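You operate a simulated robot arm through the tools that you are given. There is no shell and no other tool. Be economical: measure what you need, move in short steps, check, and stop when the job is done.

You are at the controls of a simulated two-armed robot. One attempt, no reset.

JOB
Take the lid off the oil jar and lay it down on the top of the turf bench.

Only the result counts: the job must be done as asked and must still hold three seconds after the hand-in. Knocking over, shifting, dropping, spilling or breaking anything else fails it. A push-on lid holds only when it is set on centred and level and pressed home; a screw cap is set on level and turned clockwise until tight.

ROBOT AND FRAMES
Two 7-joint arms with two-finger parallel grippers on one trunk, on a base that drives. Base frame: it is fixed to the floor where the robot stands at the start and does not move with it; the origin is under the middle of the robot, x ahead of it, y to its left, z up; the surface under the hand at the start is at about z = 0.8. Lengths are in m, angles in degrees, forces in N, time in s.
The left shoulder is at the start at [0.07, 0.163, 1.17], the right one opposite. With the tool pointing down near the work surface each hand reaches from about 0.38 to 0.88 m from the robot's upright axis, wherever it stands, measured 20 degrees to its own side. Places, roughly: oil jar (7x7x10 cm) [0.7, 0.1, 0.8]. Payload 3.43 kg a hand.
The TCP of each hand is the grasp point between the finger pads, 0.034 m short of the fingertips. In the tool frame z runs along the fingers and y along their closing line. Largest opening 0.128 m; finger width 0.024, thickness 0.012; the body of the gripper, 0.048 by 0.13 m, starts 0.096 m behind the TCP.
Orientation is that of the tool frame in the base frame, as [roll, pitch, yaw] about the fixed x, y, z axes, in that order (R = Rz(yaw) Ry(pitch) Rx(roll)). With the fingers straight down and closing along the base's y, the tool's x points along the base's -x, its y along +y and its z along -z.

CONTROLS
- The arms move only by the tool play_rows. It takes "left_motion", "right_motion" or both (then of equal length, played together; a hand with none holds still); each is a list of rows, each a list of 7 numbers: the shift along the tool's x, y, z in m, then the turn, a rotation vector about the tool's x, y, z in degrees, then the finger opening in m, from 0 to 0.128. In form: [[x, y, z, wx, wy, wz, jaw], ...]. A call has 1 to 10 rows; each row is the pose to reach, as a shift and turn from the pose commanded when the call began, along the tool's axes at that moment. A row lasts 0.2 s, in which the tool goes at most 0.05 m and 8.6 degrees; a call with a longer step from one row to the next is refused whole, and so is a gripper value outside its range. Where a pose cannot be reached the arm comes as near as it can. A force on the tool above 40 N (or 10 N above the force at the start of the call, whichever is more), or a blocked arm, ends the call early, and 0.2 s more pass. Each finger travels about 0.153 m/s and halts on what it meets, pressing with about 35 N; the grip force reading is that of the motor and also rises with nothing between the fingers. The clock runs only during rows and for 0.2 s after the last one: add rows that repeat a pose to give the fingers time. It gives the time, the measured TCP pose, the force on the tool (base axes), the opening and the grip force at its end, in the units of the frame above (readings bear some noise), with the torque about the TCP (base axes, N m) and any sound that the robot's microphone picked up, and new pictures: "pictures" is both (left out), scene, wrist or none (wrist: the cameras of the hands that moved).
- Cameras (640 x 400 px; columns grow to the right, rows downward): "scene" is now at [0.1291, 0.0254, 1.3827]; the picture's right is [0.32, -0.95, 0.00], its down [-0.65, -0.22, -0.73] and it looks along [0.69, 0.23, -0.69] (base axes); focal length 249 px, centre (320, 200). "left" rides on the left gripper at [0.076, 0.011, -0.16] in its tool frame; the picture's right is [-0.15, 0.99, 0.00], its down [-0.88, -0.13, -0.46] and it looks along [-0.45, -0.07, 0.89] (tool axes); focal length 234 px, centre (320, 200). "right" rides on the right gripper at [0.076, -0.011, -0.16] in its tool frame; the picture's right is [0.15, 0.99, 0.00], its down [-0.88, 0.13, -0.46] and it looks along [-0.45, 0.07, 0.89] (tool axes); focal length 234 px, centre (320, 200). There is no depth. A picture from a camera that has moved, and an enlarged one, comes with that camera's place and axes in the base frame and with its lens.
- lift_body(by): slides the trunk up (or, below 0, down) by that many m; the arms and the scene camera ride with it, the base frame stays. It gives what a move gives, with no picture.
- roll_base(legs): drives the robot by 1 to 6 legs, each [ahead, left, turn to the left] in m, m and degrees, along the robot's own axes; the way and the turn of a leg run together, so that a leg with both is an arc; at most 1.5 m and 180 degrees a leg. The arms and the cameras ride along, it lands a little off, and it stops where it bumps. It gives what a move gives, and a new picture of the scene camera.
- turn_head(pan, tilt): turns the head with the scene camera to pan (to the left, within 86 degrees either way) and tilt (down, from -29 to 69), counted from straight ahead of the robot. It gives what a move gives, and a new picture of the scene camera.
- enlarge(camera, box): a new picture of the part [left, top, right, bottom] of that camera's present view, enlarged. The clock stands still meanwhile.
- job_done(): hands the job in; it is judged then, once.

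Work in short steps. Places have to be worked out from the pictures, the camera data and where the tool is seen: move nearer, look again, correct. Check each grasp and each placing, and mend what went wrong. You have 120 turns and 260 pictures in all, those below and enlarged ones among them. Open the grippers and draw the arms clear of the work before you hand the job in, unless the task says otherwise; then end with one line.

The tools are called after "Request:" as a command line: name --argument value ..., lists and objects as JSON in quotes. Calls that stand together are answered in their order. play_rows: Moves the arms, as the interface text tells. Its arguments: {"type":"object","properties":{"left_motion":{"type":"array"},"right_motion":{"type":"array"},"pictures":{"type":"string","enum":["both","scene","wrist","none"]}},"required":[]} The other tools are called the same way: lift_body (by) slides the trunk up or down; roll_base (legs) drives the base; turn_head (pan, tilt) turns the head that bears the scene camera; enlarge (camera, box) takes an enlarged picture of a part of a camera's view; job_done () hands the job in.

At the start:

```text
time: 0.0
left_eef_pos: [0.5679, 0.4456, 1.0446]
left_orientation: [180.0, 0.0, -179.9]
left_contact_force: [-0.1, -0.1, 0.5]
left_wrist_torque: [-0.01, -0.02, 0.0]
left_gripper_width: 0.1279
left_finger_force: 0.0
right_eef_pos: [0.5089, -0.1145, 1.0725]
right_orientation: [-179.9, 0.0, 180.0]
right_contact_force: [0.2, 1.1, -0.2]
right_wrist_torque: [0.04, -0.01, 0.0]
right_gripper_width: 0.1279
right_finger_force: 0.0
trunk travel left (down, up): [-0.65, 0.29]
robot x, y, heading: [-0.0024, 0.0031, 0.1]
head pan, tilt: [18.8, 43.4]
```

scene: 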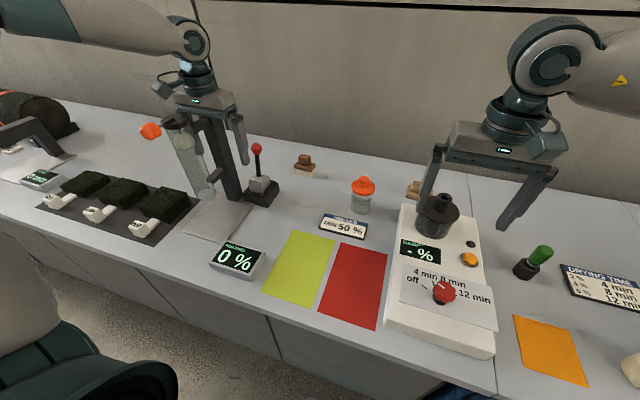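
right: 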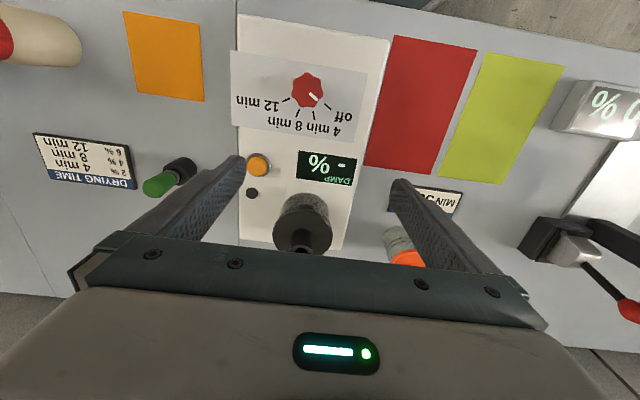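
left: 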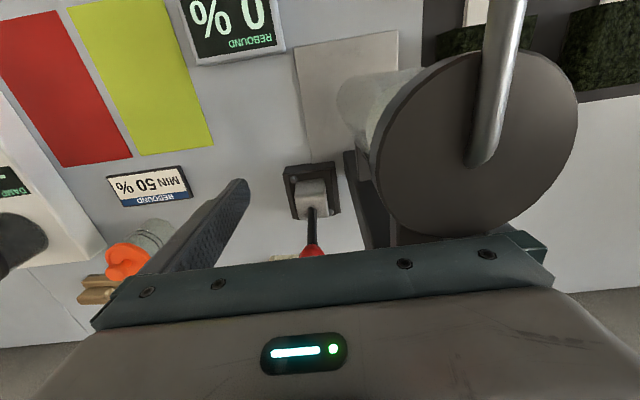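

The orange-topped jar in the middle is probably the oil jar. I'll look closer at it and around the room to find the turf bench.

Request:
enlarge --camera "scene" --box '[280, 140, 440, 240]'

Request:
turn_head --pan 70 --tilt 30

Request:
turn_head --pan -50 --tilt 30

```text
4.00 times, centred on (360, 190) of scene
camera zoom: at [0.1291, 0.0254, 1.3827], right [0.32, -0.95, 0.0], down [-0.65, -0.22, -0.73], along [0.69, 0.23, -0.69], focal length 997 px, centre (160, 240)
```

zoom: 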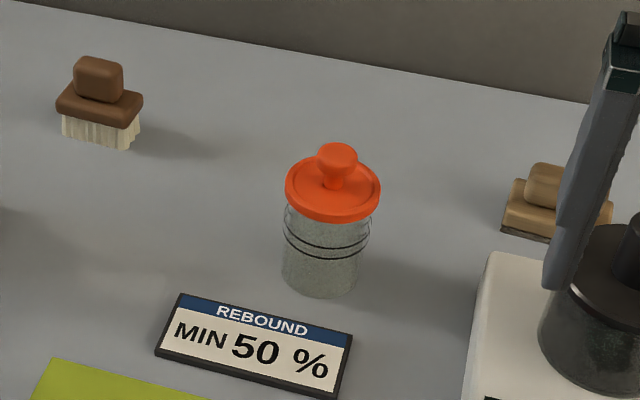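

```text
time: 1.2
left_eef_pos: [0.5693, 0.445, 1.0452]
left_orientation: [-180.0, 0.0, -179.9]
left_contact_force: [0.1, 0.4, 0.0]
left_wrist_torque: [0.0, 0.0, 0.0]
left_gripper_width: 0.1282
left_finger_force: 0.1
right_eef_pos: [0.508, -0.1152, 1.0734]
right_orientation: [-180.0, 0.0, 180.0]
right_contact_force: [0.0, 1.3, -0.2]
right_wrist_torque: [0.02, 0.02, -0.01]
right_gripper_width: 0.1283
right_finger_force: 0.1
trunk travel left (down, up): [-0.65, 0.29]
robot x, y, heading: [0.0016, -0.0012, -0.0]
head pan, tilt: [70.0, 30.0]
camera scene: at [0.082, 0.0838, 1.4031], right [0.94, -0.34, 0.0], down [-0.17, -0.47, -0.87], along [0.3, 0.81, -0.5], focal length 249 px, centre (320, 200)
```

scene: 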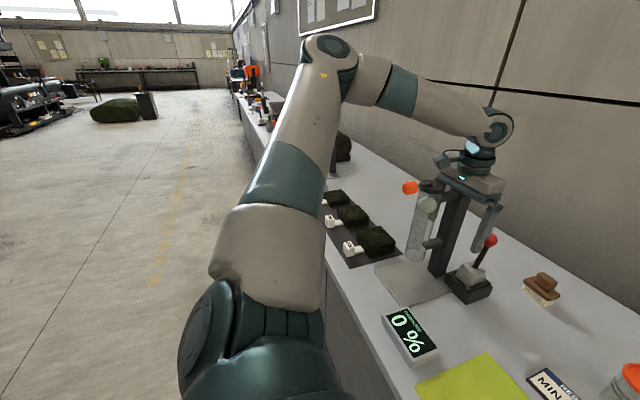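

```text
time: 3.2
left_eef_pos: [0.5675, 0.4454, 1.0447]
left_orientation: [-180.0, -0.1, -179.9]
left_contact_force: [0.1, -0.7, -0.6]
left_wrist_torque: [0.02, 0.02, -0.01]
left_gripper_width: 0.1282
left_finger_force: 0.0
right_eef_pos: [0.5093, -0.1146, 1.0728]
right_orientation: [180.0, 0.0, 180.0]
right_contact_force: [0.4, 0.1, 0.2]
right_wrist_torque: [0.0, -0.03, -0.02]
right_gripper_width: 0.128
right_finger_force: 0.0
trunk travel left (down, up): [-0.65, 0.29]
robot x, y, heading: [0.0024, -0.0002, -0.2]
head pan, tilt: [-50.0, 30.0]
camera scene: at [0.1091, -0.0704, 1.4031], right [-0.77, -0.64, 0.0], down [-0.32, 0.38, -0.87], along [0.56, -0.66, -0.5], focal length 249 px, centre (320, 200)
```

scene: 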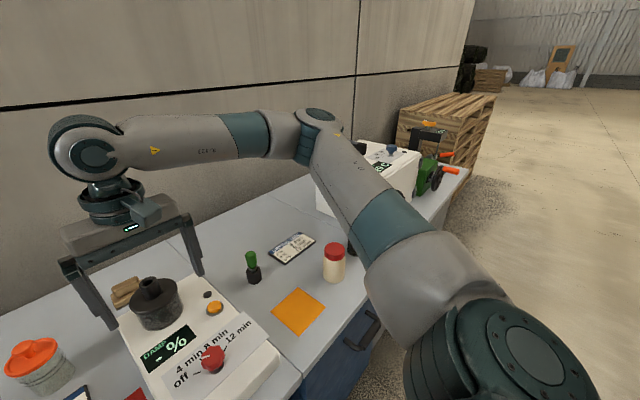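

The orange-lidded jar at about (0.716, 0.083) is the oil jar. The turf bench is the main bench with the turf plugs. I'll turn the head back and bring the right hand high and near the jar to look at the lid.

Request:
turn_head --pan 5 --tilt 43

Request:
play_rows --right_motion '[[-0.025, 0.04, 0, 0, 0, 0, 0.128], [-0.05, 0.08, 0, 0, 0, 0, 0.128], [-0.075, 0.12, 0, 0, 0, 0, 0.128], [-0.1, 0.16, 0, 0, 0, 0, 0.128], [-0.12, 0.195, 0, 0, 0, 0, 0.128], [-0.12, 0.195, 0, 0, 0, 0, 0.128]]'

```text
time: 4.4
left_eef_pos: [0.5683, 0.4452, 1.0437]
left_orientation: [-179.9, -0.1, -179.9]
left_contact_force: [0.4, 0.0, -0.1]
left_wrist_torque: [0.01, 0.0, -0.01]
left_gripper_width: 0.128
left_finger_force: 0.0
right_eef_pos: [0.5083, -0.1163, 1.0729]
right_orientation: [180.0, 0.1, 179.9]
right_contact_force: [0.0, 0.2, 0.2]
right_wrist_torque: [0.02, -0.01, -0.03]
right_gripper_width: 0.1281
right_finger_force: 0.2
trunk travel left (down, up): [-0.65, 0.29]
robot x, y, heading: [0.0003, -0.0004, -0.2]
head pan, tilt: [5.0, 43.0]
camera scene: at [0.1335, 0.006, 1.3833], right [0.09, -1.0, 0.0], down [-0.68, -0.06, -0.73], along [0.73, 0.06, -0.68], focal length 249 px, centre (320, 200)
```

scene: 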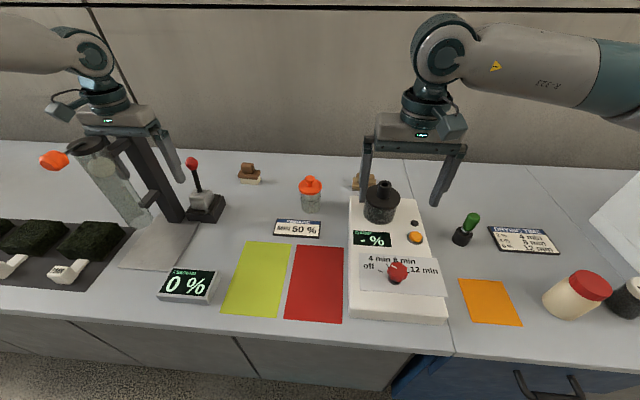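

```text
time: 5.8
left_eef_pos: [0.5687, 0.4434, 1.0458]
left_orientation: [179.9, 0.0, -179.9]
left_contact_force: [0.4, -0.7, 1.0]
left_wrist_torque: [-0.01, -0.01, 0.0]
left_gripper_width: 0.1279
left_finger_force: 0.1
right_eef_pos: [0.6292, 0.0779, 1.072]
right_orientation: [179.9, 0.1, -180.0]
right_contact_force: [-0.5, -0.7, 0.3]
right_wrist_torque: [0.05, 0.04, 0.0]
right_gripper_width: 0.1279
right_finger_force: 0.1
trunk travel left (down, up): [-0.65, 0.29]
robot x, y, heading: [0.0002, 0.0001, 0.1]
head pan, tilt: [5.0, 43.0]
camera scene: at [0.1334, 0.0049, 1.3834], right [0.09, -1.0, 0.0], down [-0.68, -0.06, -0.73], along [0.73, 0.06, -0.68], focal length 249 px, centre (320, 200)
camera right: at [0.5536, 0.0666, 1.2327], right [-0.15, 0.99, 0.0], down [0.88, 0.13, 0.46], along [0.45, 0.07, -0.89], focal length 234 px, centre (320, 200)
```

scene: 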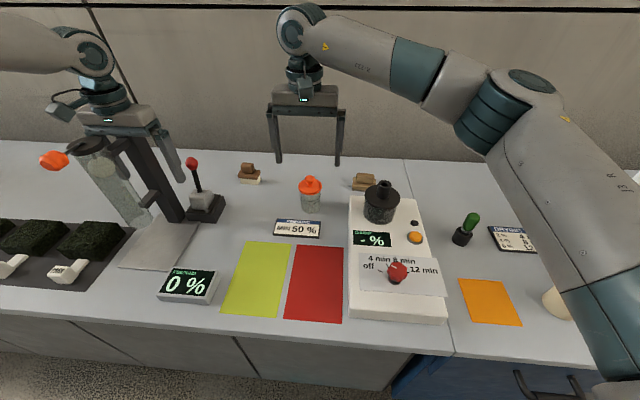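
right: 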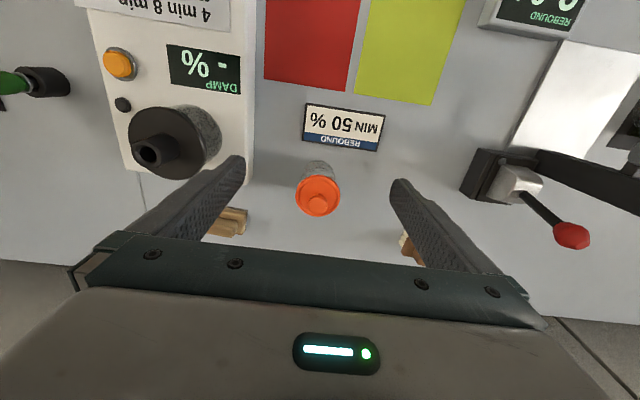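

The two views put the lid at about (0.72, 0.087). I'll zoom in on the lid.

Request:
enlarge --camera "right" --box '[270, 145, 366, 225]'

Request:
enlarge --camera "scene" --box '[270, 160, 350, 220]'

```text
5.00 times, centred on (318, 185) of right
camera zoom: at [0.5536, 0.0666, 1.2327], right [-0.15, 0.99, 0.0], down [0.88, 0.13, 0.46], along [0.45, 0.07, -0.89], focal length 1171 px, centre (330, 275)
```

zoom: 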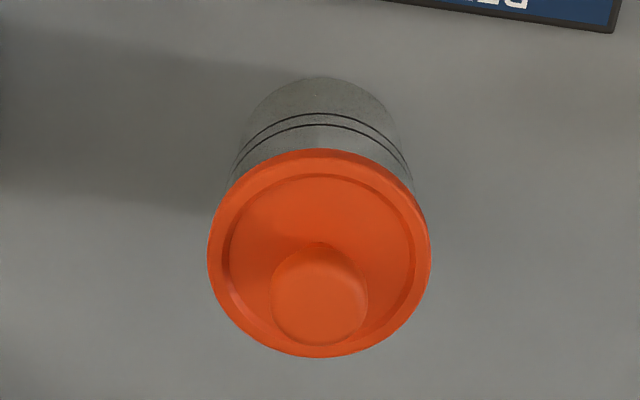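

```text
6.67 times, centred on (310, 190) of scene
camera zoom: at [0.1334, 0.0049, 1.3834], right [0.09, -1.0, 0.0], down [-0.68, -0.06, -0.73], along [0.73, 0.06, -0.68], focal length 1662 px, centre (387, 267)
```

zoom: 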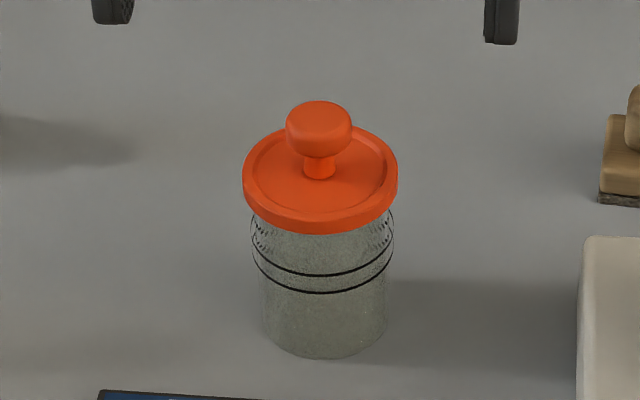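

The lid has a knob about 3 cm wide, centred near (0.718, 0.087, 0.924). The lid disc is at z≈0.89. I'll move above the knob with a part-closed gripper and look.

Request:
play_rows --right_motion '[[-0.045, 0.005, 0, 0, 0, 0, 0.1], [-0.089, 0.009, 0, 0, 0, 0, 0.07], [-0.089, 0.009, 0.04, 0, 0, 0, 0.06], [-0.089, 0.009, 0.08, 0, 0, 0, 0.06], [-0.089, 0.009, 0.08, 0, 0, 0, 0.06]]'

Request:
enlarge --camera "scene" --box '[270, 140, 366, 220]'

```text
time: 7.0
left_eef_pos: [0.5683, 0.4466, 1.0445]
left_orientation: [180.0, 0.1, -179.9]
left_contact_force: [-1.0, -0.5, 0.0]
left_wrist_torque: [-0.02, -0.01, 0.03]
left_gripper_width: 0.1281
left_finger_force: 0.0
right_eef_pos: [0.7169, 0.0877, 0.9929]
right_orientation: [-180.0, -0.1, 179.9]
right_contact_force: [-0.9, 0.2, 0.1]
right_wrist_torque: [-0.01, -0.06, 0.01]
right_gripper_width: 0.0598
right_finger_force: 0.1
trunk travel left (down, up): [-0.65, 0.29]
robot x, y, heading: [0.0026, -0.0034, 0.3]
head pan, tilt: [5.0, 43.0]
camera scene: at [0.1327, 0.0065, 1.3834], right [0.09, -1.0, 0.0], down [-0.68, -0.06, -0.73], along [0.73, 0.06, -0.68], focal length 249 px, centre (320, 200)
camera right: at [0.6416, 0.0764, 1.1535], right [-0.15, 0.99, 0.0], down [0.88, 0.13, 0.46], along [0.45, 0.07, -0.89], focal length 234 px, centre (320, 200)
```

scene: 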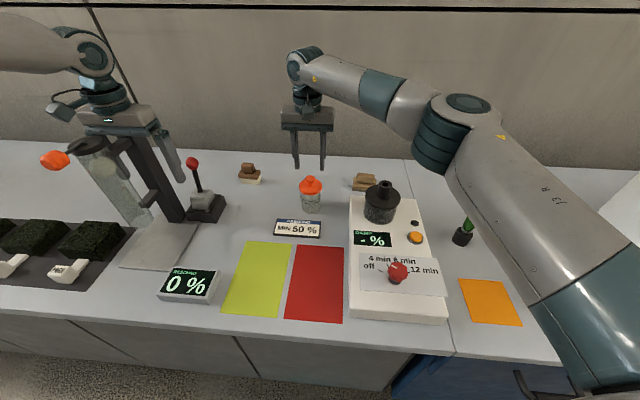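
right: 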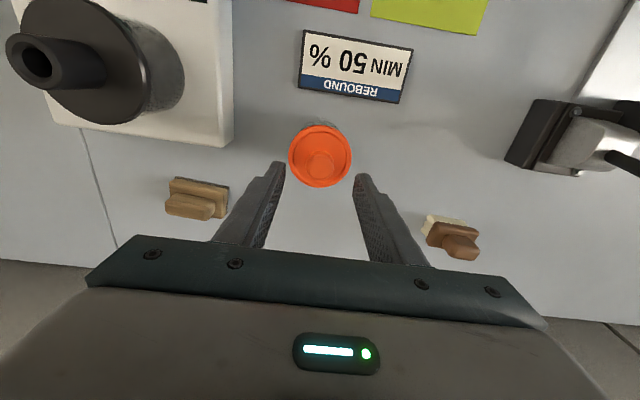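

```text
5.00 times, centred on (318, 180) of scene
camera zoom: at [0.1327, 0.0065, 1.3834], right [0.09, -1.0, 0.0], down [-0.68, -0.06, -0.73], along [0.73, 0.06, -0.68], focal length 1247 px, centre (330, 300)
```

zoom: 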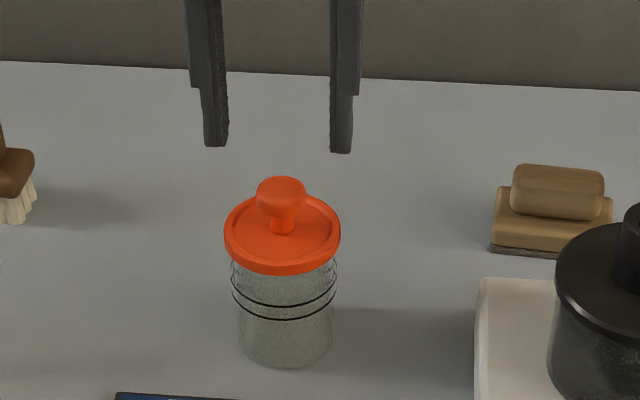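

The knob is centred at about (0.717, 0.087, 0.92) and lies between the fingers. I'll go down to TCP z≈0.935 and look before closing.

Request:
play_rows --right_motion '[[0, 0, 0.03, 0, 0, 0, 0.06], [0, 0, 0.05, 0, 0, 0, 0.06], [0, 0, 0.058, 0, 0, 0, 0.06], [0, 0, 0.058, 0, 0, 0, 0.06]]'

Request:
enlarge --camera "scene" --box '[270, 140, 366, 220]'

```text
time: 8.0
left_eef_pos: [0.5677, 0.4462, 1.0447]
left_orientation: [-180.0, -0.1, -179.9]
left_contact_force: [-0.4, -0.1, -0.6]
left_wrist_torque: [-0.02, 0.0, -0.02]
left_gripper_width: 0.1282
left_finger_force: 0.1
right_eef_pos: [0.7178, 0.0892, 0.9344]
right_orientation: [180.0, 0.0, -180.0]
right_contact_force: [0.0, -0.2, -0.9]
right_wrist_torque: [0.0, 0.01, 0.07]
right_gripper_width: 0.0599
right_finger_force: 0.1
trunk travel left (down, up): [-0.65, 0.29]
robot x, y, heading: [-0.0029, 0.0004, 0.1]
head pan, tilt: [5.0, 43.0]
camera scene: at [0.1336, 0.0063, 1.3833], right [0.09, -1.0, 0.0], down [-0.68, -0.06, -0.73], along [0.73, 0.06, -0.68], focal length 249 px, centre (320, 200)
camera right: at [0.6424, 0.0771, 1.0951], right [-0.15, 0.99, 0.0], down [0.88, 0.13, 0.46], along [0.45, 0.07, -0.89], focal length 234 px, centre (320, 200)
```

scene: 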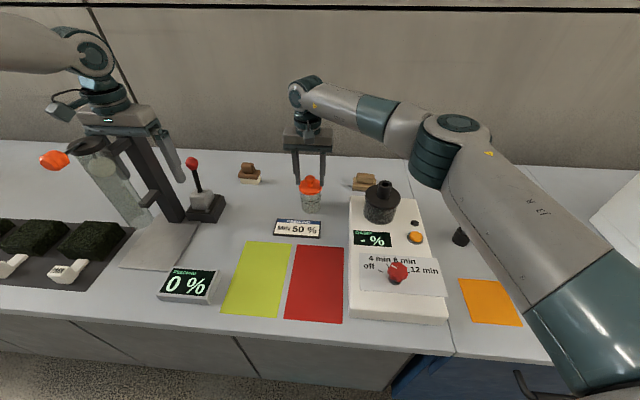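
right: 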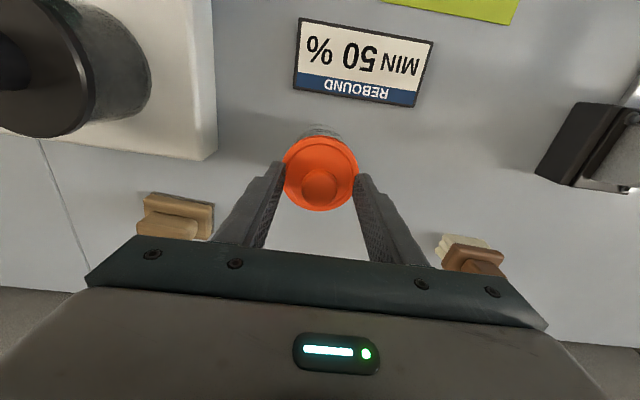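

```text
5.00 times, centred on (318, 180) of scene
camera zoom: at [0.1336, 0.0063, 1.3833], right [0.09, -1.0, 0.0], down [-0.68, -0.06, -0.73], along [0.73, 0.06, -0.68], focal length 1247 px, centre (330, 300)
```

zoom: 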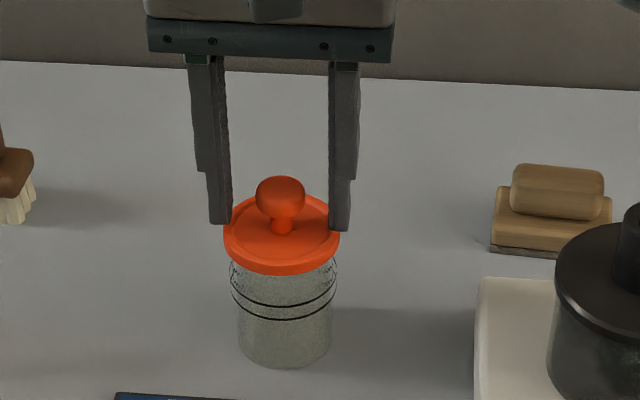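

The knob is centred between the fingers and the tips are about 1 cm above the disc. I'll close on the knob.

Request:
play_rows --right_motion '[[0, 0, 0, 0, 0, 0, 0.04], [0, 0, 0, 0, 0, 0, 0.03], [0, 0, 0, 0, 0, 0, 0.015], [0, 0, 0, 0, 0, 0, 0.01], [0, 0, 0, 0, 0, 0, 0.01]]' --pictures "none"

Request:
enlarge --camera "scene" --box '[270, 140, 366, 220]'

```text
time: 9.2
left_eef_pos: [0.5676, 0.4462, 1.0457]
left_orientation: [-179.9, 0.0, -179.9]
left_contact_force: [-0.6, 0.7, -0.2]
left_wrist_torque: [-0.02, -0.02, -0.04]
left_gripper_width: 0.1281
left_finger_force: 0.0
right_eef_pos: [0.7168, 0.0898, 0.9342]
right_orientation: [179.9, 0.0, 180.0]
right_contact_force: [0.5, -0.2, -0.1]
right_wrist_torque: [-0.01, 0.01, 0.02]
right_gripper_width: 0.0251
right_finger_force: 34.8
trunk travel left (down, up): [-0.65, 0.29]
robot x, y, heading: [-0.0001, 0.0009, 0.2]
head pan, tilt: [5.0, 43.0]
```

```text
5.00 times, centred on (318, 180) of scene
camera zoom: at [0.1337, 0.0062, 1.3833], right [0.09, -1.0, 0.0], down [-0.68, -0.06, -0.73], along [0.73, 0.06, -0.68], focal length 1247 px, centre (330, 300)
```

zoom: 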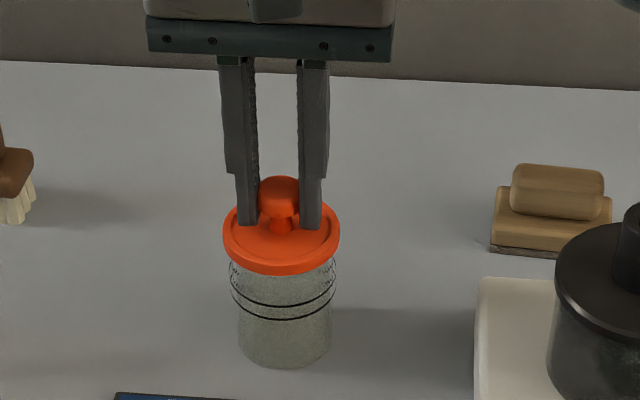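

The knob is held: opening 0.025 m, grip 35 N. I'll try a gentle 4 mm pull upward and watch the force.

Request:
play_rows --right_motion '[[0, 0, -0.002, 0, 0, 0, 0.01], [0, 0, -0.004, 0, 0, 0, 0.01], [0, 0, -0.004, 0, 0, 0, 0.01]]' --pictures "none"

Request:
enlarge --camera "scene" --box '[270, 140, 366, 220]'

```text
time: 10.0
left_eef_pos: [0.5688, 0.4453, 1.0452]
left_orientation: [-180.0, 0.0, -179.9]
left_contact_force: [0.3, -0.1, -1.5]
left_wrist_torque: [-0.02, -0.03, -0.01]
left_gripper_width: 0.1279
left_finger_force: 0.1
right_eef_pos: [0.7177, 0.0895, 0.9394]
right_orientation: [179.9, 0.0, 180.0]
right_contact_force: [-0.3, 0.5, -1.5]
right_wrist_torque: [0.02, -0.02, 0.04]
right_gripper_width: 0.0252
right_finger_force: 35.1
trunk travel left (down, up): [-0.65, 0.29]
robot x, y, heading: [-0.0002, 0.003, -0.1]
head pan, tilt: [5.0, 43.0]
```

```text
5.00 times, centred on (318, 180) of scene
camera zoom: at [0.1337, 0.0062, 1.3833], right [0.09, -1.0, 0.0], down [-0.68, -0.06, -0.73], along [0.73, 0.06, -0.68], focal length 1247 px, centre (330, 300)
```

zoom: 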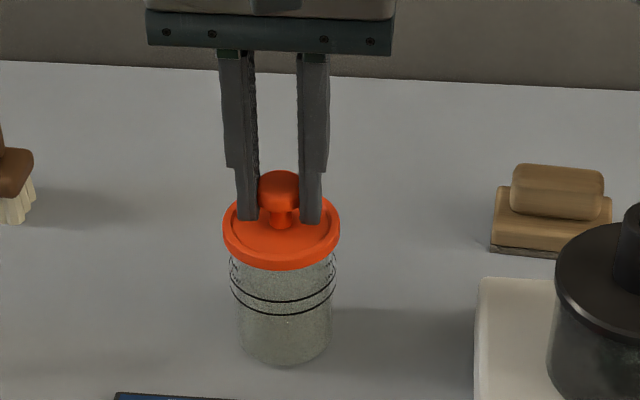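

The jar rose together with the lid, so I'll set it back down. The jar has to be held while I take the lid off, so I'll also check the left hand's surroundings before moving it.

Request:
play_rows --right_motion '[[0, 0, 0.002, 0, 0, 0, 0.01], [0, 0, 0.004, 0, 0, 0, 0.01], [0, 0, 0.004, 0, 0, 0, 0.01]]' --pictures "scene"

Request:
enlarge --camera "scene" --box '[0, 40, 320, 240]'

Request:
enlarge --camera "scene" --box '[270, 140, 366, 220]'

```text
time: 10.8
left_eef_pos: [0.5673, 0.4465, 1.0444]
left_orientation: [180.0, 0.0, -179.9]
left_contact_force: [-0.1, 0.4, 0.5]
left_wrist_torque: [0.0, 0.02, -0.03]
left_gripper_width: 0.1279
left_finger_force: 0.0
right_eef_pos: [0.7165, 0.0888, 0.9346]
right_orientation: [180.0, -0.1, 180.0]
right_contact_force: [1.1, 1.0, 0.8]
right_wrist_torque: [0.0, 0.05, -0.05]
right_gripper_width: 0.0256
right_finger_force: 35.2
trunk travel left (down, up): [-0.65, 0.29]
robot x, y, heading: [0.0003, -0.0006, -0.2]
head pan, tilt: [5.0, 43.0]
camera scene: at [0.1335, 0.0063, 1.3834], right [0.09, -1.0, 0.0], down [-0.68, -0.06, -0.73], along [0.73, 0.06, -0.68], focal length 249 px, centre (320, 200)
```

scene: 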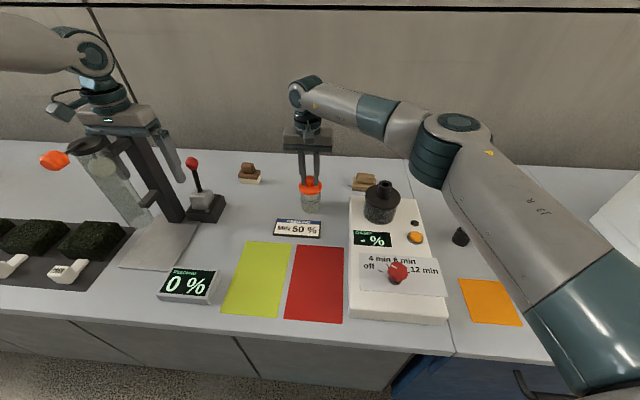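

```text
2.00 times, centred on (160, 140) of scene
camera zoom: at [0.1335, 0.0063, 1.3834], right [0.09, -1.0, 0.0], down [-0.68, -0.06, -0.73], along [0.73, 0.06, -0.68], focal length 499 px, centre (640, 320)
```

zoom: 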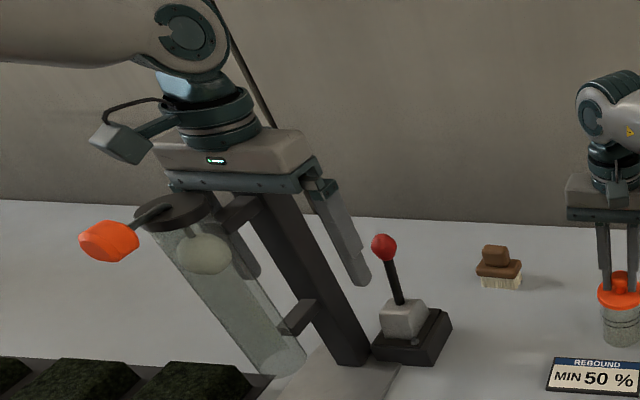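

```text
5.00 times, centred on (318, 180) of scene
camera zoom: at [0.1335, 0.0063, 1.3834], right [0.09, -1.0, 0.0], down [-0.68, -0.06, -0.73], along [0.73, 0.06, -0.68], focal length 1247 px, centre (330, 300)
```

zoom: 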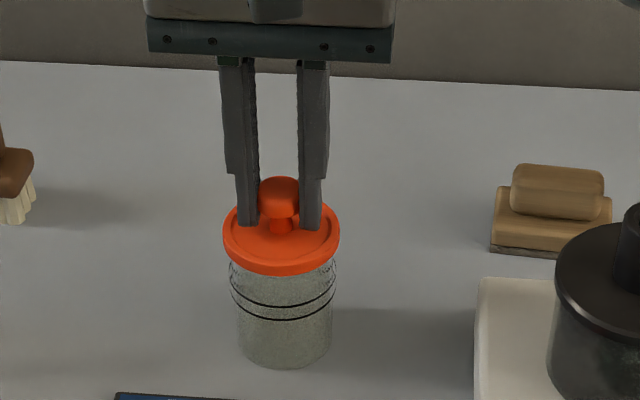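

The jar is back as it was. I'll raise the left hand straight up, clear of the rebound tester, then move it right and toward the robot.

Request:
play_rows --left_motion '[[0, 0, -0.04, 0, 0, 0, 0.128], [0, 0, -0.08, 0, 0, 0, 0.128], [0, 0, -0.12, 0, 0, 0, 0.128], [0, -0.04, -0.14, 0, 0, 0, 0.128], [0, -0.08, -0.14, 0, 0, 0, 0.128], [0.02, -0.12, -0.14, 0, 0, 0, 0.128], [0.04, -0.16, -0.12, 0, 0, 0, 0.128], [0.06, -0.2, -0.1, 0, 0, 0, 0.128], [0.06, -0.2, -0.1, 0, 0, 0, 0.128]]'

```text
time: 12.8
left_eef_pos: [0.5074, 0.244, 1.1441]
left_orientation: [-180.0, 0.0, -179.8]
left_contact_force: [-0.2, 0.8, -0.8]
left_wrist_torque: [-0.02, 0.0, -0.03]
left_gripper_width: 0.128
left_finger_force: 0.2
right_eef_pos: [0.7188, 0.0886, 0.935]
right_orientation: [-179.9, 0.0, -180.0]
right_contact_force: [-0.1, -0.9, 0.8]
right_wrist_torque: [-0.1, 0.01, -0.02]
right_gripper_width: 0.0261
right_finger_force: 35.0
trunk travel left (down, up): [-0.65, 0.29]
robot x, y, heading: [-0.0009, 0.0, -0.2]
head pan, tilt: [5.0, 43.0]
camera scene: at [0.1332, 0.007, 1.3834], right [0.09, -1.0, 0.0], down [-0.68, -0.06, -0.73], along [0.73, 0.06, -0.68], focal length 249 px, centre (320, 200)
camera left: at [0.4328, 0.2563, 1.3039], right [0.14, 0.99, 0.0], down [0.88, -0.13, 0.46], along [0.45, -0.07, -0.89], focal length 234 px, centre (320, 200)
```

scene: 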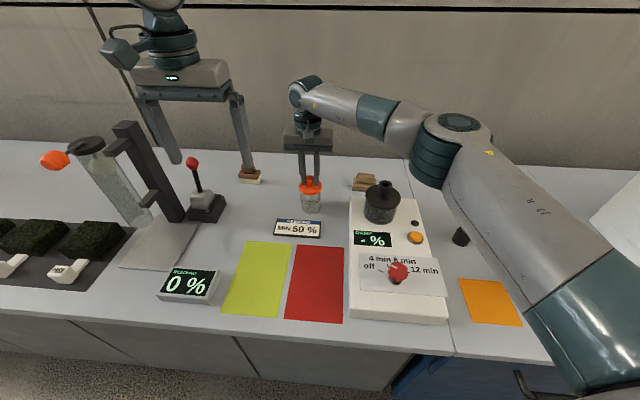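
left: 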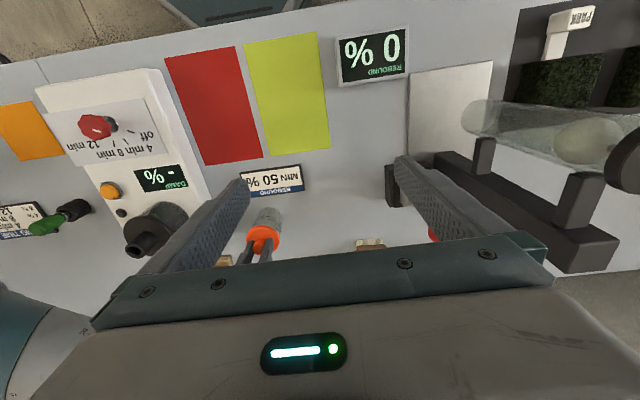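

The hand is clear at (0.507, 0.244, 1.144). I'll pitch the left fingers up to about 30° below horizontal, pointing forward.

Request:
play_rows --left_motion '[[-0.01, 0, 0, 0, -8.5, 0, 0.128], [-0.02, 0, 0, 0, -17, 0, 0.128], [-0.03, 0, 0, 0, -25.5, 0, 0.128], [-0.04, 0, 0, 0, -34, 0, 0.128], [-0.05, 0, 0, 0, -42.5, 0, 0.128], [-0.06, 0, 0, 0, -51, 0, 0.128], [-0.06, 0, 0, 0, -59.5, 0, 0.128], [-0.06, 0, 0, 0, -59.5, 0, 0.128]]'

```text
time: 14.6
left_eef_pos: [0.5709, 0.2447, 1.1471]
left_orientation: [-179.9, 59.5, -179.8]
left_contact_force: [-0.4, -0.3, -0.6]
left_wrist_torque: [-0.03, 0.0, 0.0]
left_gripper_width: 0.1282
left_finger_force: 0.0
right_eef_pos: [0.7177, 0.0891, 0.9343]
right_orientation: [180.0, 0.1, -180.0]
right_contact_force: [0.3, -0.2, 1.5]
right_wrist_torque: [0.04, -0.06, -0.02]
right_gripper_width: 0.0257
right_finger_force: 35.4
trunk travel left (down, up): [-0.65, 0.29]
robot x, y, heading: [-0.0014, 0.0016, 0.0]
head pan, tilt: [5.0, 43.0]
camera scene: at [0.1334, 0.0057, 1.3833], right [0.09, -1.0, 0.0], down [-0.68, -0.06, -0.73], along [0.73, 0.06, -0.68], focal length 249 px, centre (320, 200)
camera left: at [0.3951, 0.2558, 1.162], right [0.07, 0.99, 0.13], down [0.05, -0.13, 0.99], along [1.0, -0.07, -0.06], focal length 234 px, centre (320, 200)
```

scene: 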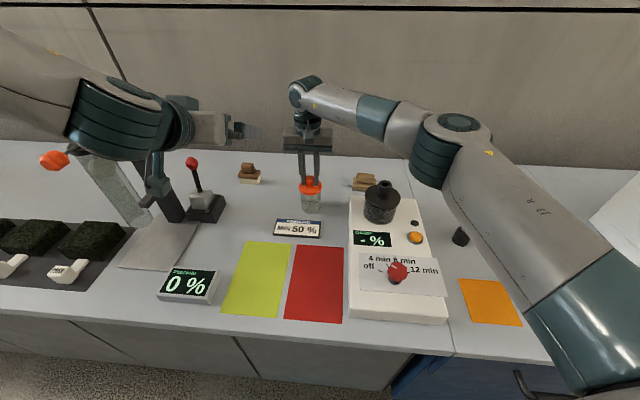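
left: 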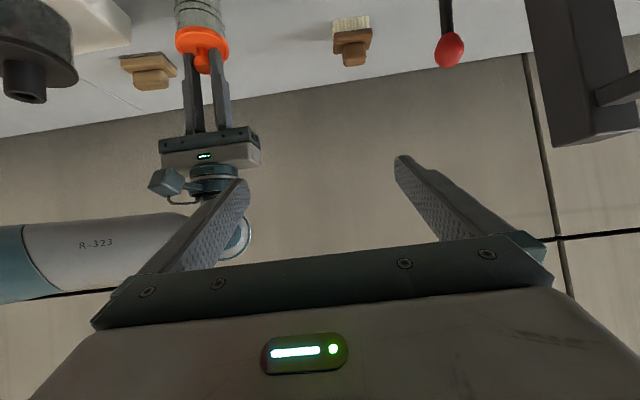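

The pose is right. I'll lower the left hand beside the jar at y≈0.245, then move it across to in front of the jar.

Request:
play_rows --left_motion '[[0.035, 0, 0.022, 0, 0, 0, 0.128], [0.07, 0, 0.044, 0, 0, 0, 0.128], [0.105, 0, 0.066, 0, 0, 0, 0.128], [0.14, 0, 0.089, 0, 0, 0, 0.128], [0.175, 0, 0.111, 0, 0, 0, 0.128], [0.208, 0, 0.133, 0, 0, 0, 0.128], [0.208, -0.04, 0.133, 0, 0, 0, 0.128], [0.208, -0.08, 0.133, 0, 0, 0, 0.128], [0.208, -0.12, 0.133, 0, 0, 0, 0.128], [0.208, -0.157, 0.133, 0, 0, 0, 0.128]]'

```text
time: 16.8
left_eef_pos: [0.5872, 0.1927, 0.9663]
left_orientation: [-179.9, 59.5, -179.9]
left_contact_force: [-0.5, -0.6, -0.1]
left_wrist_torque: [-0.01, -0.03, -0.02]
left_gripper_width: 0.1282
left_finger_force: 0.0
left hand out of reach, approached as far as the arm can: row 1, 2, 3, 6, 7, 8, 9, 10
right_eef_pos: [0.7172, 0.0879, 0.9342]
right_orientation: [-180.0, 0.0, 179.9]
right_contact_force: [-0.3, 0.5, 1.0]
right_wrist_torque: [-0.02, -0.01, -0.04]
right_gripper_width: 0.0261
right_finger_force: 34.3
trunk travel left (down, up): [-0.65, 0.29]
robot x, y, heading: [-0.0029, 0.0031, -0.1]
head pan, tilt: [5.0, 43.0]
camera scene: at [0.1333, 0.0061, 1.3833], right [0.09, -1.0, 0.0], down [-0.68, -0.06, -0.73], along [0.73, 0.06, -0.68], focal length 249 px, centre (320, 200)
camera left: at [0.412, 0.2038, 0.9831], right [0.07, 0.99, 0.13], down [0.06, -0.13, 0.99], along [1.0, -0.07, -0.06], focal length 234 px, centre (320, 200)
```

scene: 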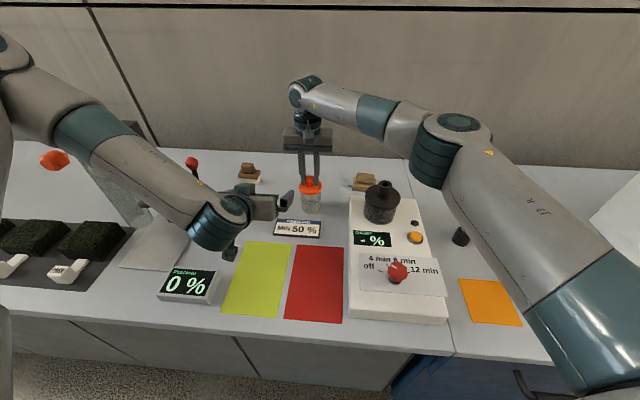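
left: 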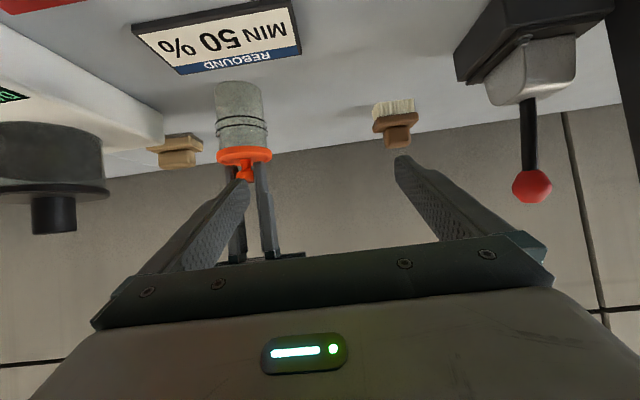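

The straight-on approach is out of reach for the left arm. I'll yaw the left fingers about 40° to the right so the arm comes in from the front left, staying clear of the jar.

Request:
play_rows --left_motion '[[0, 0.03, 0, 6.9, 0, 4.06, 0.128], [0, 0.06, 0, 13.8, 0, 8.1, 0.128], [0, 0.1, 0, 20.7, 0, 12.2, 0.128], [0, 0.1, 0, 27.6, 0, 16.2, 0.128], [0, 0.1, 0, 34.5, 0, 20.3, 0.128], [0, 0.1, 0, 34.5, 0, 20.3, 0.128]]'

```text
time: 18.2
left_eef_pos: [0.5874, 0.2914, 0.9657]
left_orientation: [179.9, 59.5, 139.9]
left_contact_force: [0.1, -0.3, -0.2]
left_wrist_torque: [-0.02, 0.03, -0.02]
left_gripper_width: 0.1281
left_finger_force: 0.0
right_eef_pos: [0.7185, 0.089, 0.9333]
right_orientation: [180.0, 0.1, 180.0]
right_contact_force: [0.4, -0.4, -0.8]
right_wrist_torque: [-0.03, 0.01, -0.02]
right_gripper_width: 0.026
right_finger_force: 35.8
trunk travel left (down, up): [-0.65, 0.29]
robot x, y, heading: [-0.0038, 0.0019, -0.0]
head pan, tilt: [5.0, 43.0]
heard: snap
camera scene: at [0.1336, 0.0061, 1.3833], right [0.09, -1.0, 0.0], down [-0.68, -0.06, -0.73], along [0.73, 0.06, -0.68], focal length 249 px, centre (320, 200)
camera left: at [0.461, 0.4144, 0.9829], right [0.69, 0.71, 0.13], down [-0.04, -0.13, 0.99], along [0.72, -0.69, -0.06], focal length 234 px, centre (320, 200)
```

scene: 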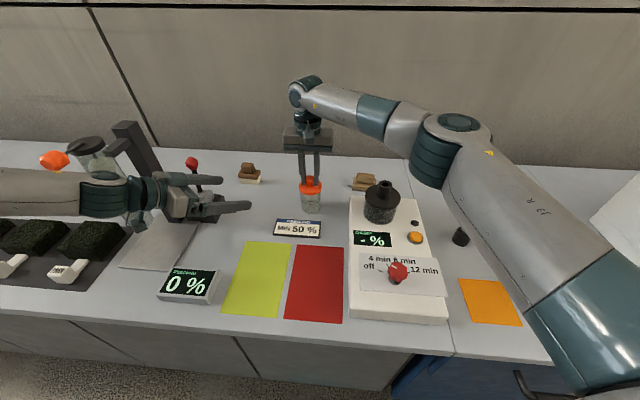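
left: 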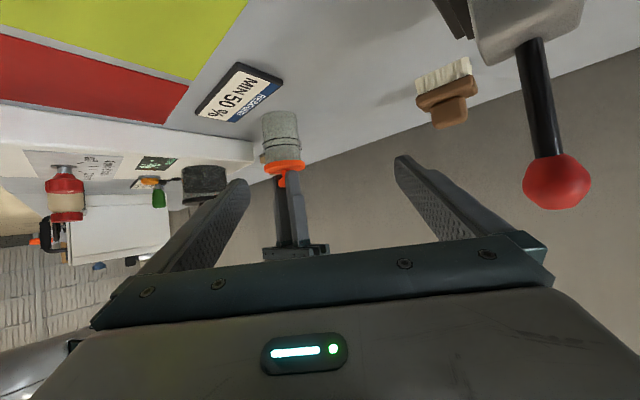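

A snap was heard. I'll check the jar and the tester area.

Request:
enlarge --camera "scene" --box '[270, 140, 366, 220]'

Request:
enlarge --camera "scene" --box '[0, 110, 260, 310]'

Request:
enlarge --camera "left" --box '[240, 80, 340, 220]'

```text
5.00 times, centred on (318, 180) of scene
camera zoom: at [0.1336, 0.0061, 1.3833], right [0.09, -1.0, 0.0], down [-0.68, -0.06, -0.73], along [0.73, 0.06, -0.68], focal length 1247 px, centre (330, 300)
```

zoom: 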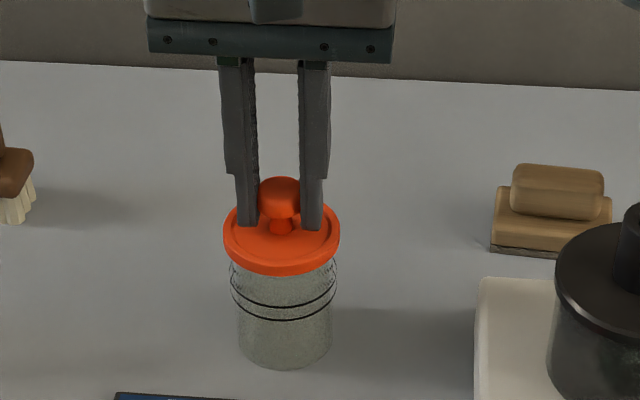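

```text
2.00 times, centred on (130, 210) of scene
camera zoom: at [0.1336, 0.0061, 1.3833], right [0.09, -1.0, 0.0], down [-0.68, -0.06, -0.73], along [0.73, 0.06, -0.68], focal length 499 px, centre (700, 180)
```

zoom: 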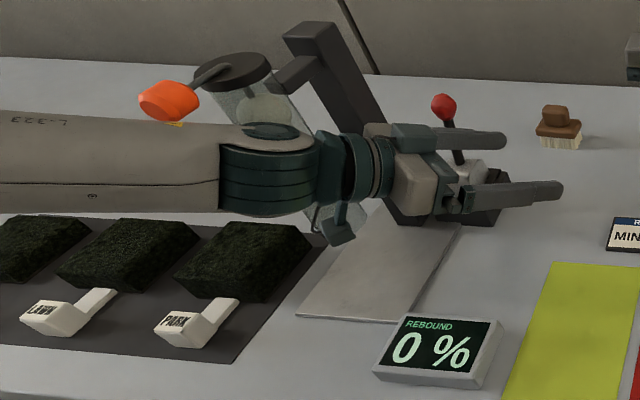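

```text
2.86 times, centred on (290, 150) of left
camera zoom: at [0.461, 0.4144, 0.9829], right [0.69, 0.71, 0.13], down [-0.04, -0.13, 0.99], along [0.72, -0.69, -0.06], focal length 669 px, centre (406, 343)
```

zoom: 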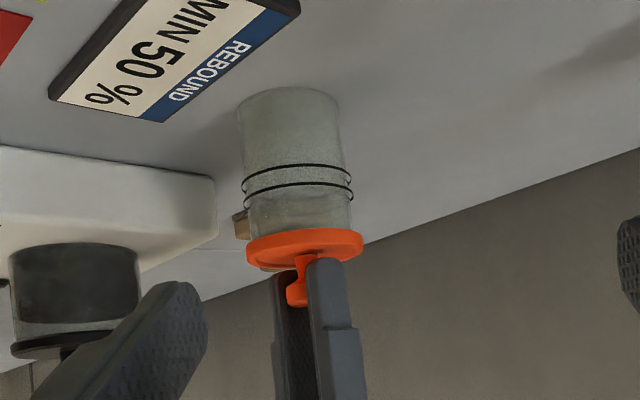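

The jar looks unchanged and the tester hasn't moved. The snap may have been the lid, so I'll repeat the gentle 4 mm lift to see if it's now free.

Request:
play_rows --right_motion '[[0, 0, -0.002, 0, 0, 0, 0.01], [0, 0, -0.004, 0, 0, 0, 0.01], [0, 0, -0.004, 0, 0, 0, 0.01]]' --pictures "none"

Request:
enlarge --camera "scene" --box '[270, 140, 366, 220]'

Request:
enlarge --camera "left" --box '[240, 80, 340, 220]'

```text
time: 19.0
left_eef_pos: [0.5881, 0.2929, 0.9671]
left_orientation: [-180.0, 59.5, 140.0]
left_contact_force: [-0.6, 0.8, -0.3]
left_wrist_torque: [-0.01, -0.01, 0.04]
left_gripper_width: 0.128
left_finger_force: 0.1
right_eef_pos: [0.7176, 0.0895, 0.9373]
right_orientation: [180.0, 0.0, -179.9]
right_contact_force: [-0.9, -0.2, -0.4]
right_wrist_torque: [-0.02, -0.01, 0.0]
right_gripper_width: 0.026
right_finger_force: 35.2
trunk travel left (down, up): [-0.65, 0.29]
robot x, y, heading: [-0.0013, -0.002, -0.1]
head pan, tilt: [5.0, 43.0]
```

```text
5.00 times, centred on (318, 180) of scene
camera zoom: at [0.1336, 0.0063, 1.3833], right [0.09, -1.0, 0.0], down [-0.68, -0.06, -0.73], along [0.73, 0.06, -0.68], focal length 1247 px, centre (330, 300)
```

zoom: 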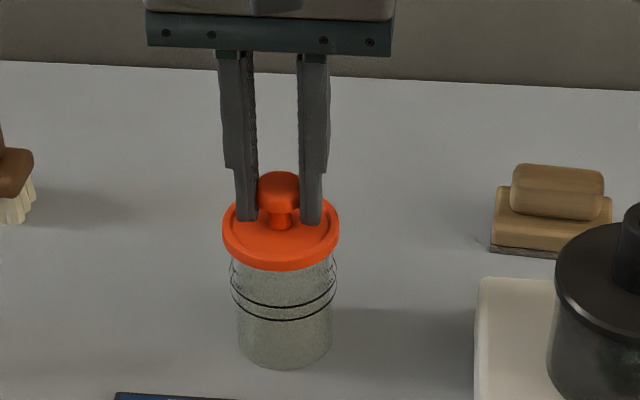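

```text
2.86 times, centred on (290, 150) of left
camera zoom: at [0.4609, 0.4142, 0.9829], right [0.69, 0.71, 0.13], down [-0.04, -0.13, 0.99], along [0.72, -0.69, -0.06], focal length 669 px, centre (406, 343)
```

zoom: 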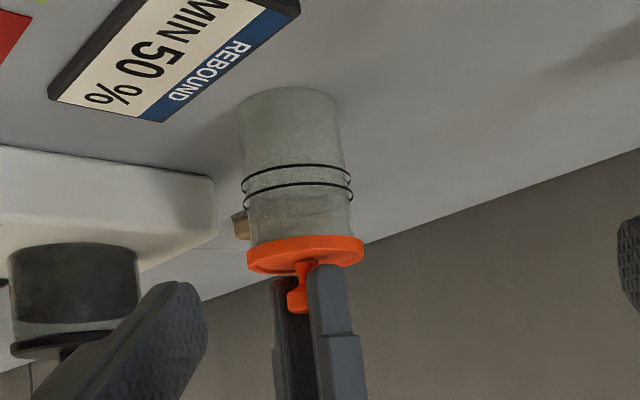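

The lid rose this time while the jar's rings and base stayed put, so the lid is coming free. I'll lift slowly further.

Request:
play_rows --right_motion '[[0, 0, -0.003, 0, 0, 0, 0.01], [0, 0, -0.006, 0, 0, 0, 0.01], [0, 0, -0.01, 0, 0, 0, 0.01], [0, 0, -0.01, 0, 0, 0, 0.01]]' --pictures "none"

Request:
enlarge --camera "scene" --box '[270, 140, 366, 220]'

Request:
enlarge --camera "left" --box '[240, 80, 340, 220]'

```text
time: 20.0
left_eef_pos: [0.5872, 0.2918, 0.9672]
left_orientation: [-180.0, 59.5, 139.9]
left_contact_force: [-0.2, 0.1, 0.1]
left_wrist_torque: [0.06, 0.01, -0.03]
left_gripper_width: 0.1279
left_finger_force: 0.1
right_eef_pos: [0.7168, 0.0885, 0.9486]
right_orientation: [-180.0, 0.0, 179.9]
right_contact_force: [-0.1, -0.6, -0.4]
right_wrist_torque: [0.02, 0.01, -0.05]
right_gripper_width: 0.0262
right_finger_force: 35.1
trunk travel left (down, up): [-0.65, 0.29]
robot x, y, heading: [0.0012, -0.0009, 0.1]
head pan, tilt: [5.0, 43.0]
```

```text
5.00 times, centred on (318, 180) of scene
camera zoom: at [0.1336, 0.0062, 1.3833], right [0.09, -1.0, 0.0], down [-0.68, -0.06, -0.73], along [0.73, 0.06, -0.68], focal length 1247 px, centre (330, 300)
```

zoom: 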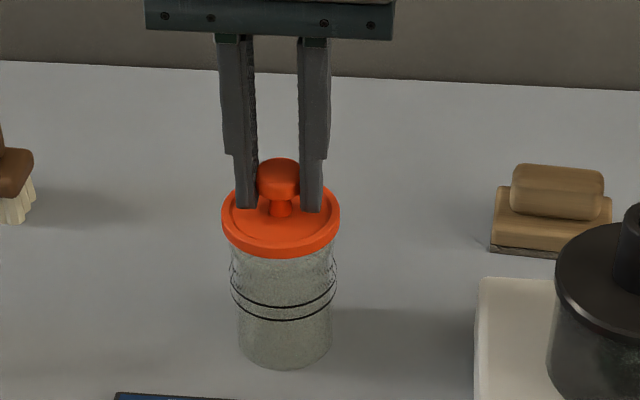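

```text
2.86 times, centred on (290, 150) of left
camera zoom: at [0.4609, 0.4141, 0.9829], right [0.69, 0.71, 0.13], down [-0.04, -0.13, 0.99], along [0.72, -0.69, -0.06], focal length 669 px, centre (406, 343)
```

zoom: 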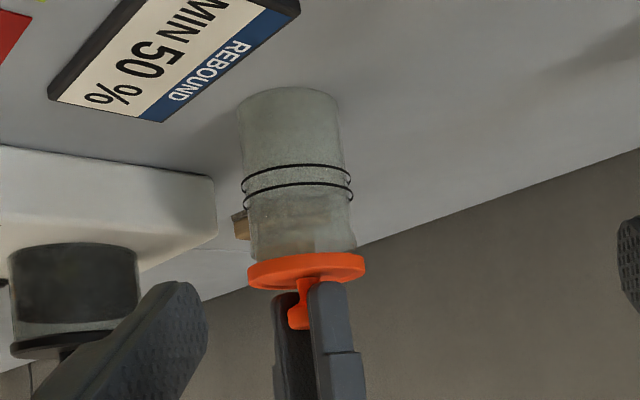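

The lid is clear of the jar rim. I'll lift it higher and carry it to the free spot left of the jar, at about (0.735, 0.205).

Request:
play_rows --right_motion '[[0, 0, -0.03, 0, 0, 0, 0.01], [0, 0, -0.07, 0, 0, 0, 0.01], [-0.005, 0.035, -0.07, 0, 0, 0, 0.01], [-0.01, 0.075, -0.07, 0, 0, 0, 0.01], [-0.018, 0.117, -0.07, 0, 0, 0, 0.01], [-0.018, 0.117, -0.035, 0, 0, 0, 0.01], [-0.018, 0.117, 0, 0, 0, 0, 0.01], [-0.018, 0.117, 0.03, 0, 0, 0, 0.01], [-0.018, 0.117, 0.06, 0, 0, 0, 0.01], [-0.018, 0.117, 0.06, 0, 0, 0, 0.01]]'

Request:
enlarge --camera "scene" --box '[220, 140, 348, 220]'

```text
time: 22.2
left_eef_pos: [0.5885, 0.2932, 0.9666]
left_orientation: [-179.9, 59.5, 140.1]
left_contact_force: [-0.2, -0.2, -0.4]
left_wrist_torque: [0.01, -0.02, -0.01]
left_gripper_width: 0.1278
left_finger_force: 0.1
right_eef_pos: [0.7168, 0.1688, 0.8975]
right_orientation: [-180.0, -0.1, 179.9]
right_contact_force: [0.6, 0.1, 0.3]
right_wrist_torque: [0.0, 0.04, -0.01]
right_gripper_width: 0.0262
right_finger_force: 34.5
right hand out of reach, approached as far as the arm can: row 4, 5, 6, 7, 8, 9, 10
trunk travel left (down, up): [-0.65, 0.29]
robot x, y, heading: [-0.0, -0.001, 0.0]
head pan, tilt: [5.0, 43.0]
camera scene: at [0.1342, 0.006, 1.3833], right [0.09, -1.0, 0.0], down [-0.68, -0.06, -0.73], along [0.73, 0.06, -0.68], focal length 249 px, centre (320, 200)
camera right: at [0.6416, 0.1563, 1.0567], right [-0.14, 0.99, 0.0], down [0.88, 0.13, 0.46], along [0.45, 0.07, -0.89], focal length 234 px, centre (320, 200)
```

scene: 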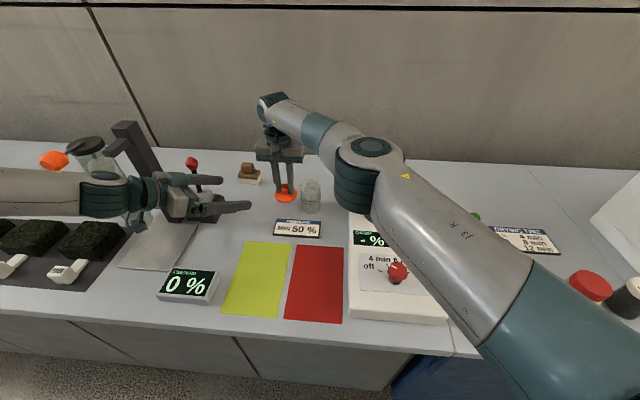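
right: 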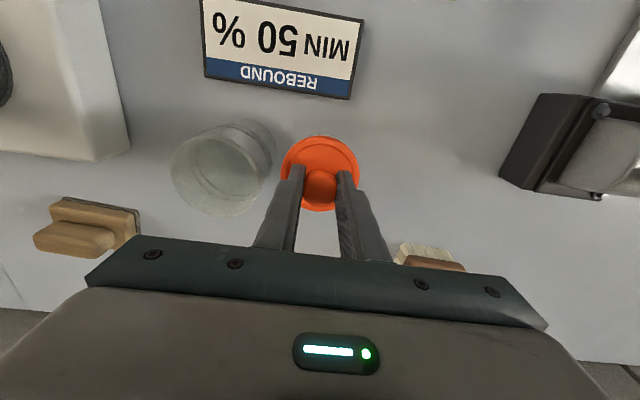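

```text
5.00 times, centred on (284, 180) of scene
camera zoom: at [0.1342, 0.006, 1.3833], right [0.09, -1.0, 0.0], down [-0.68, -0.06, -0.73], along [0.73, 0.06, -0.68], focal length 1247 px, centre (500, 300)
```

zoom: 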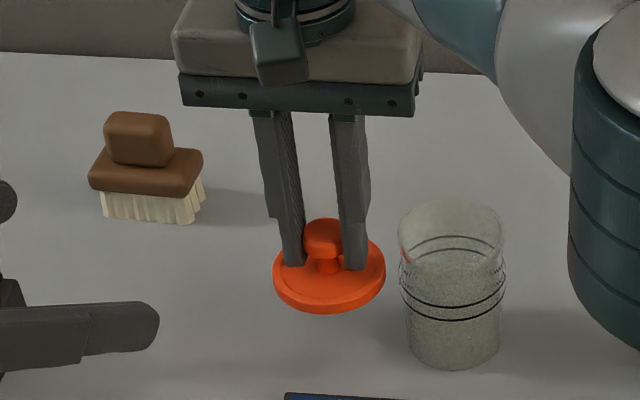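

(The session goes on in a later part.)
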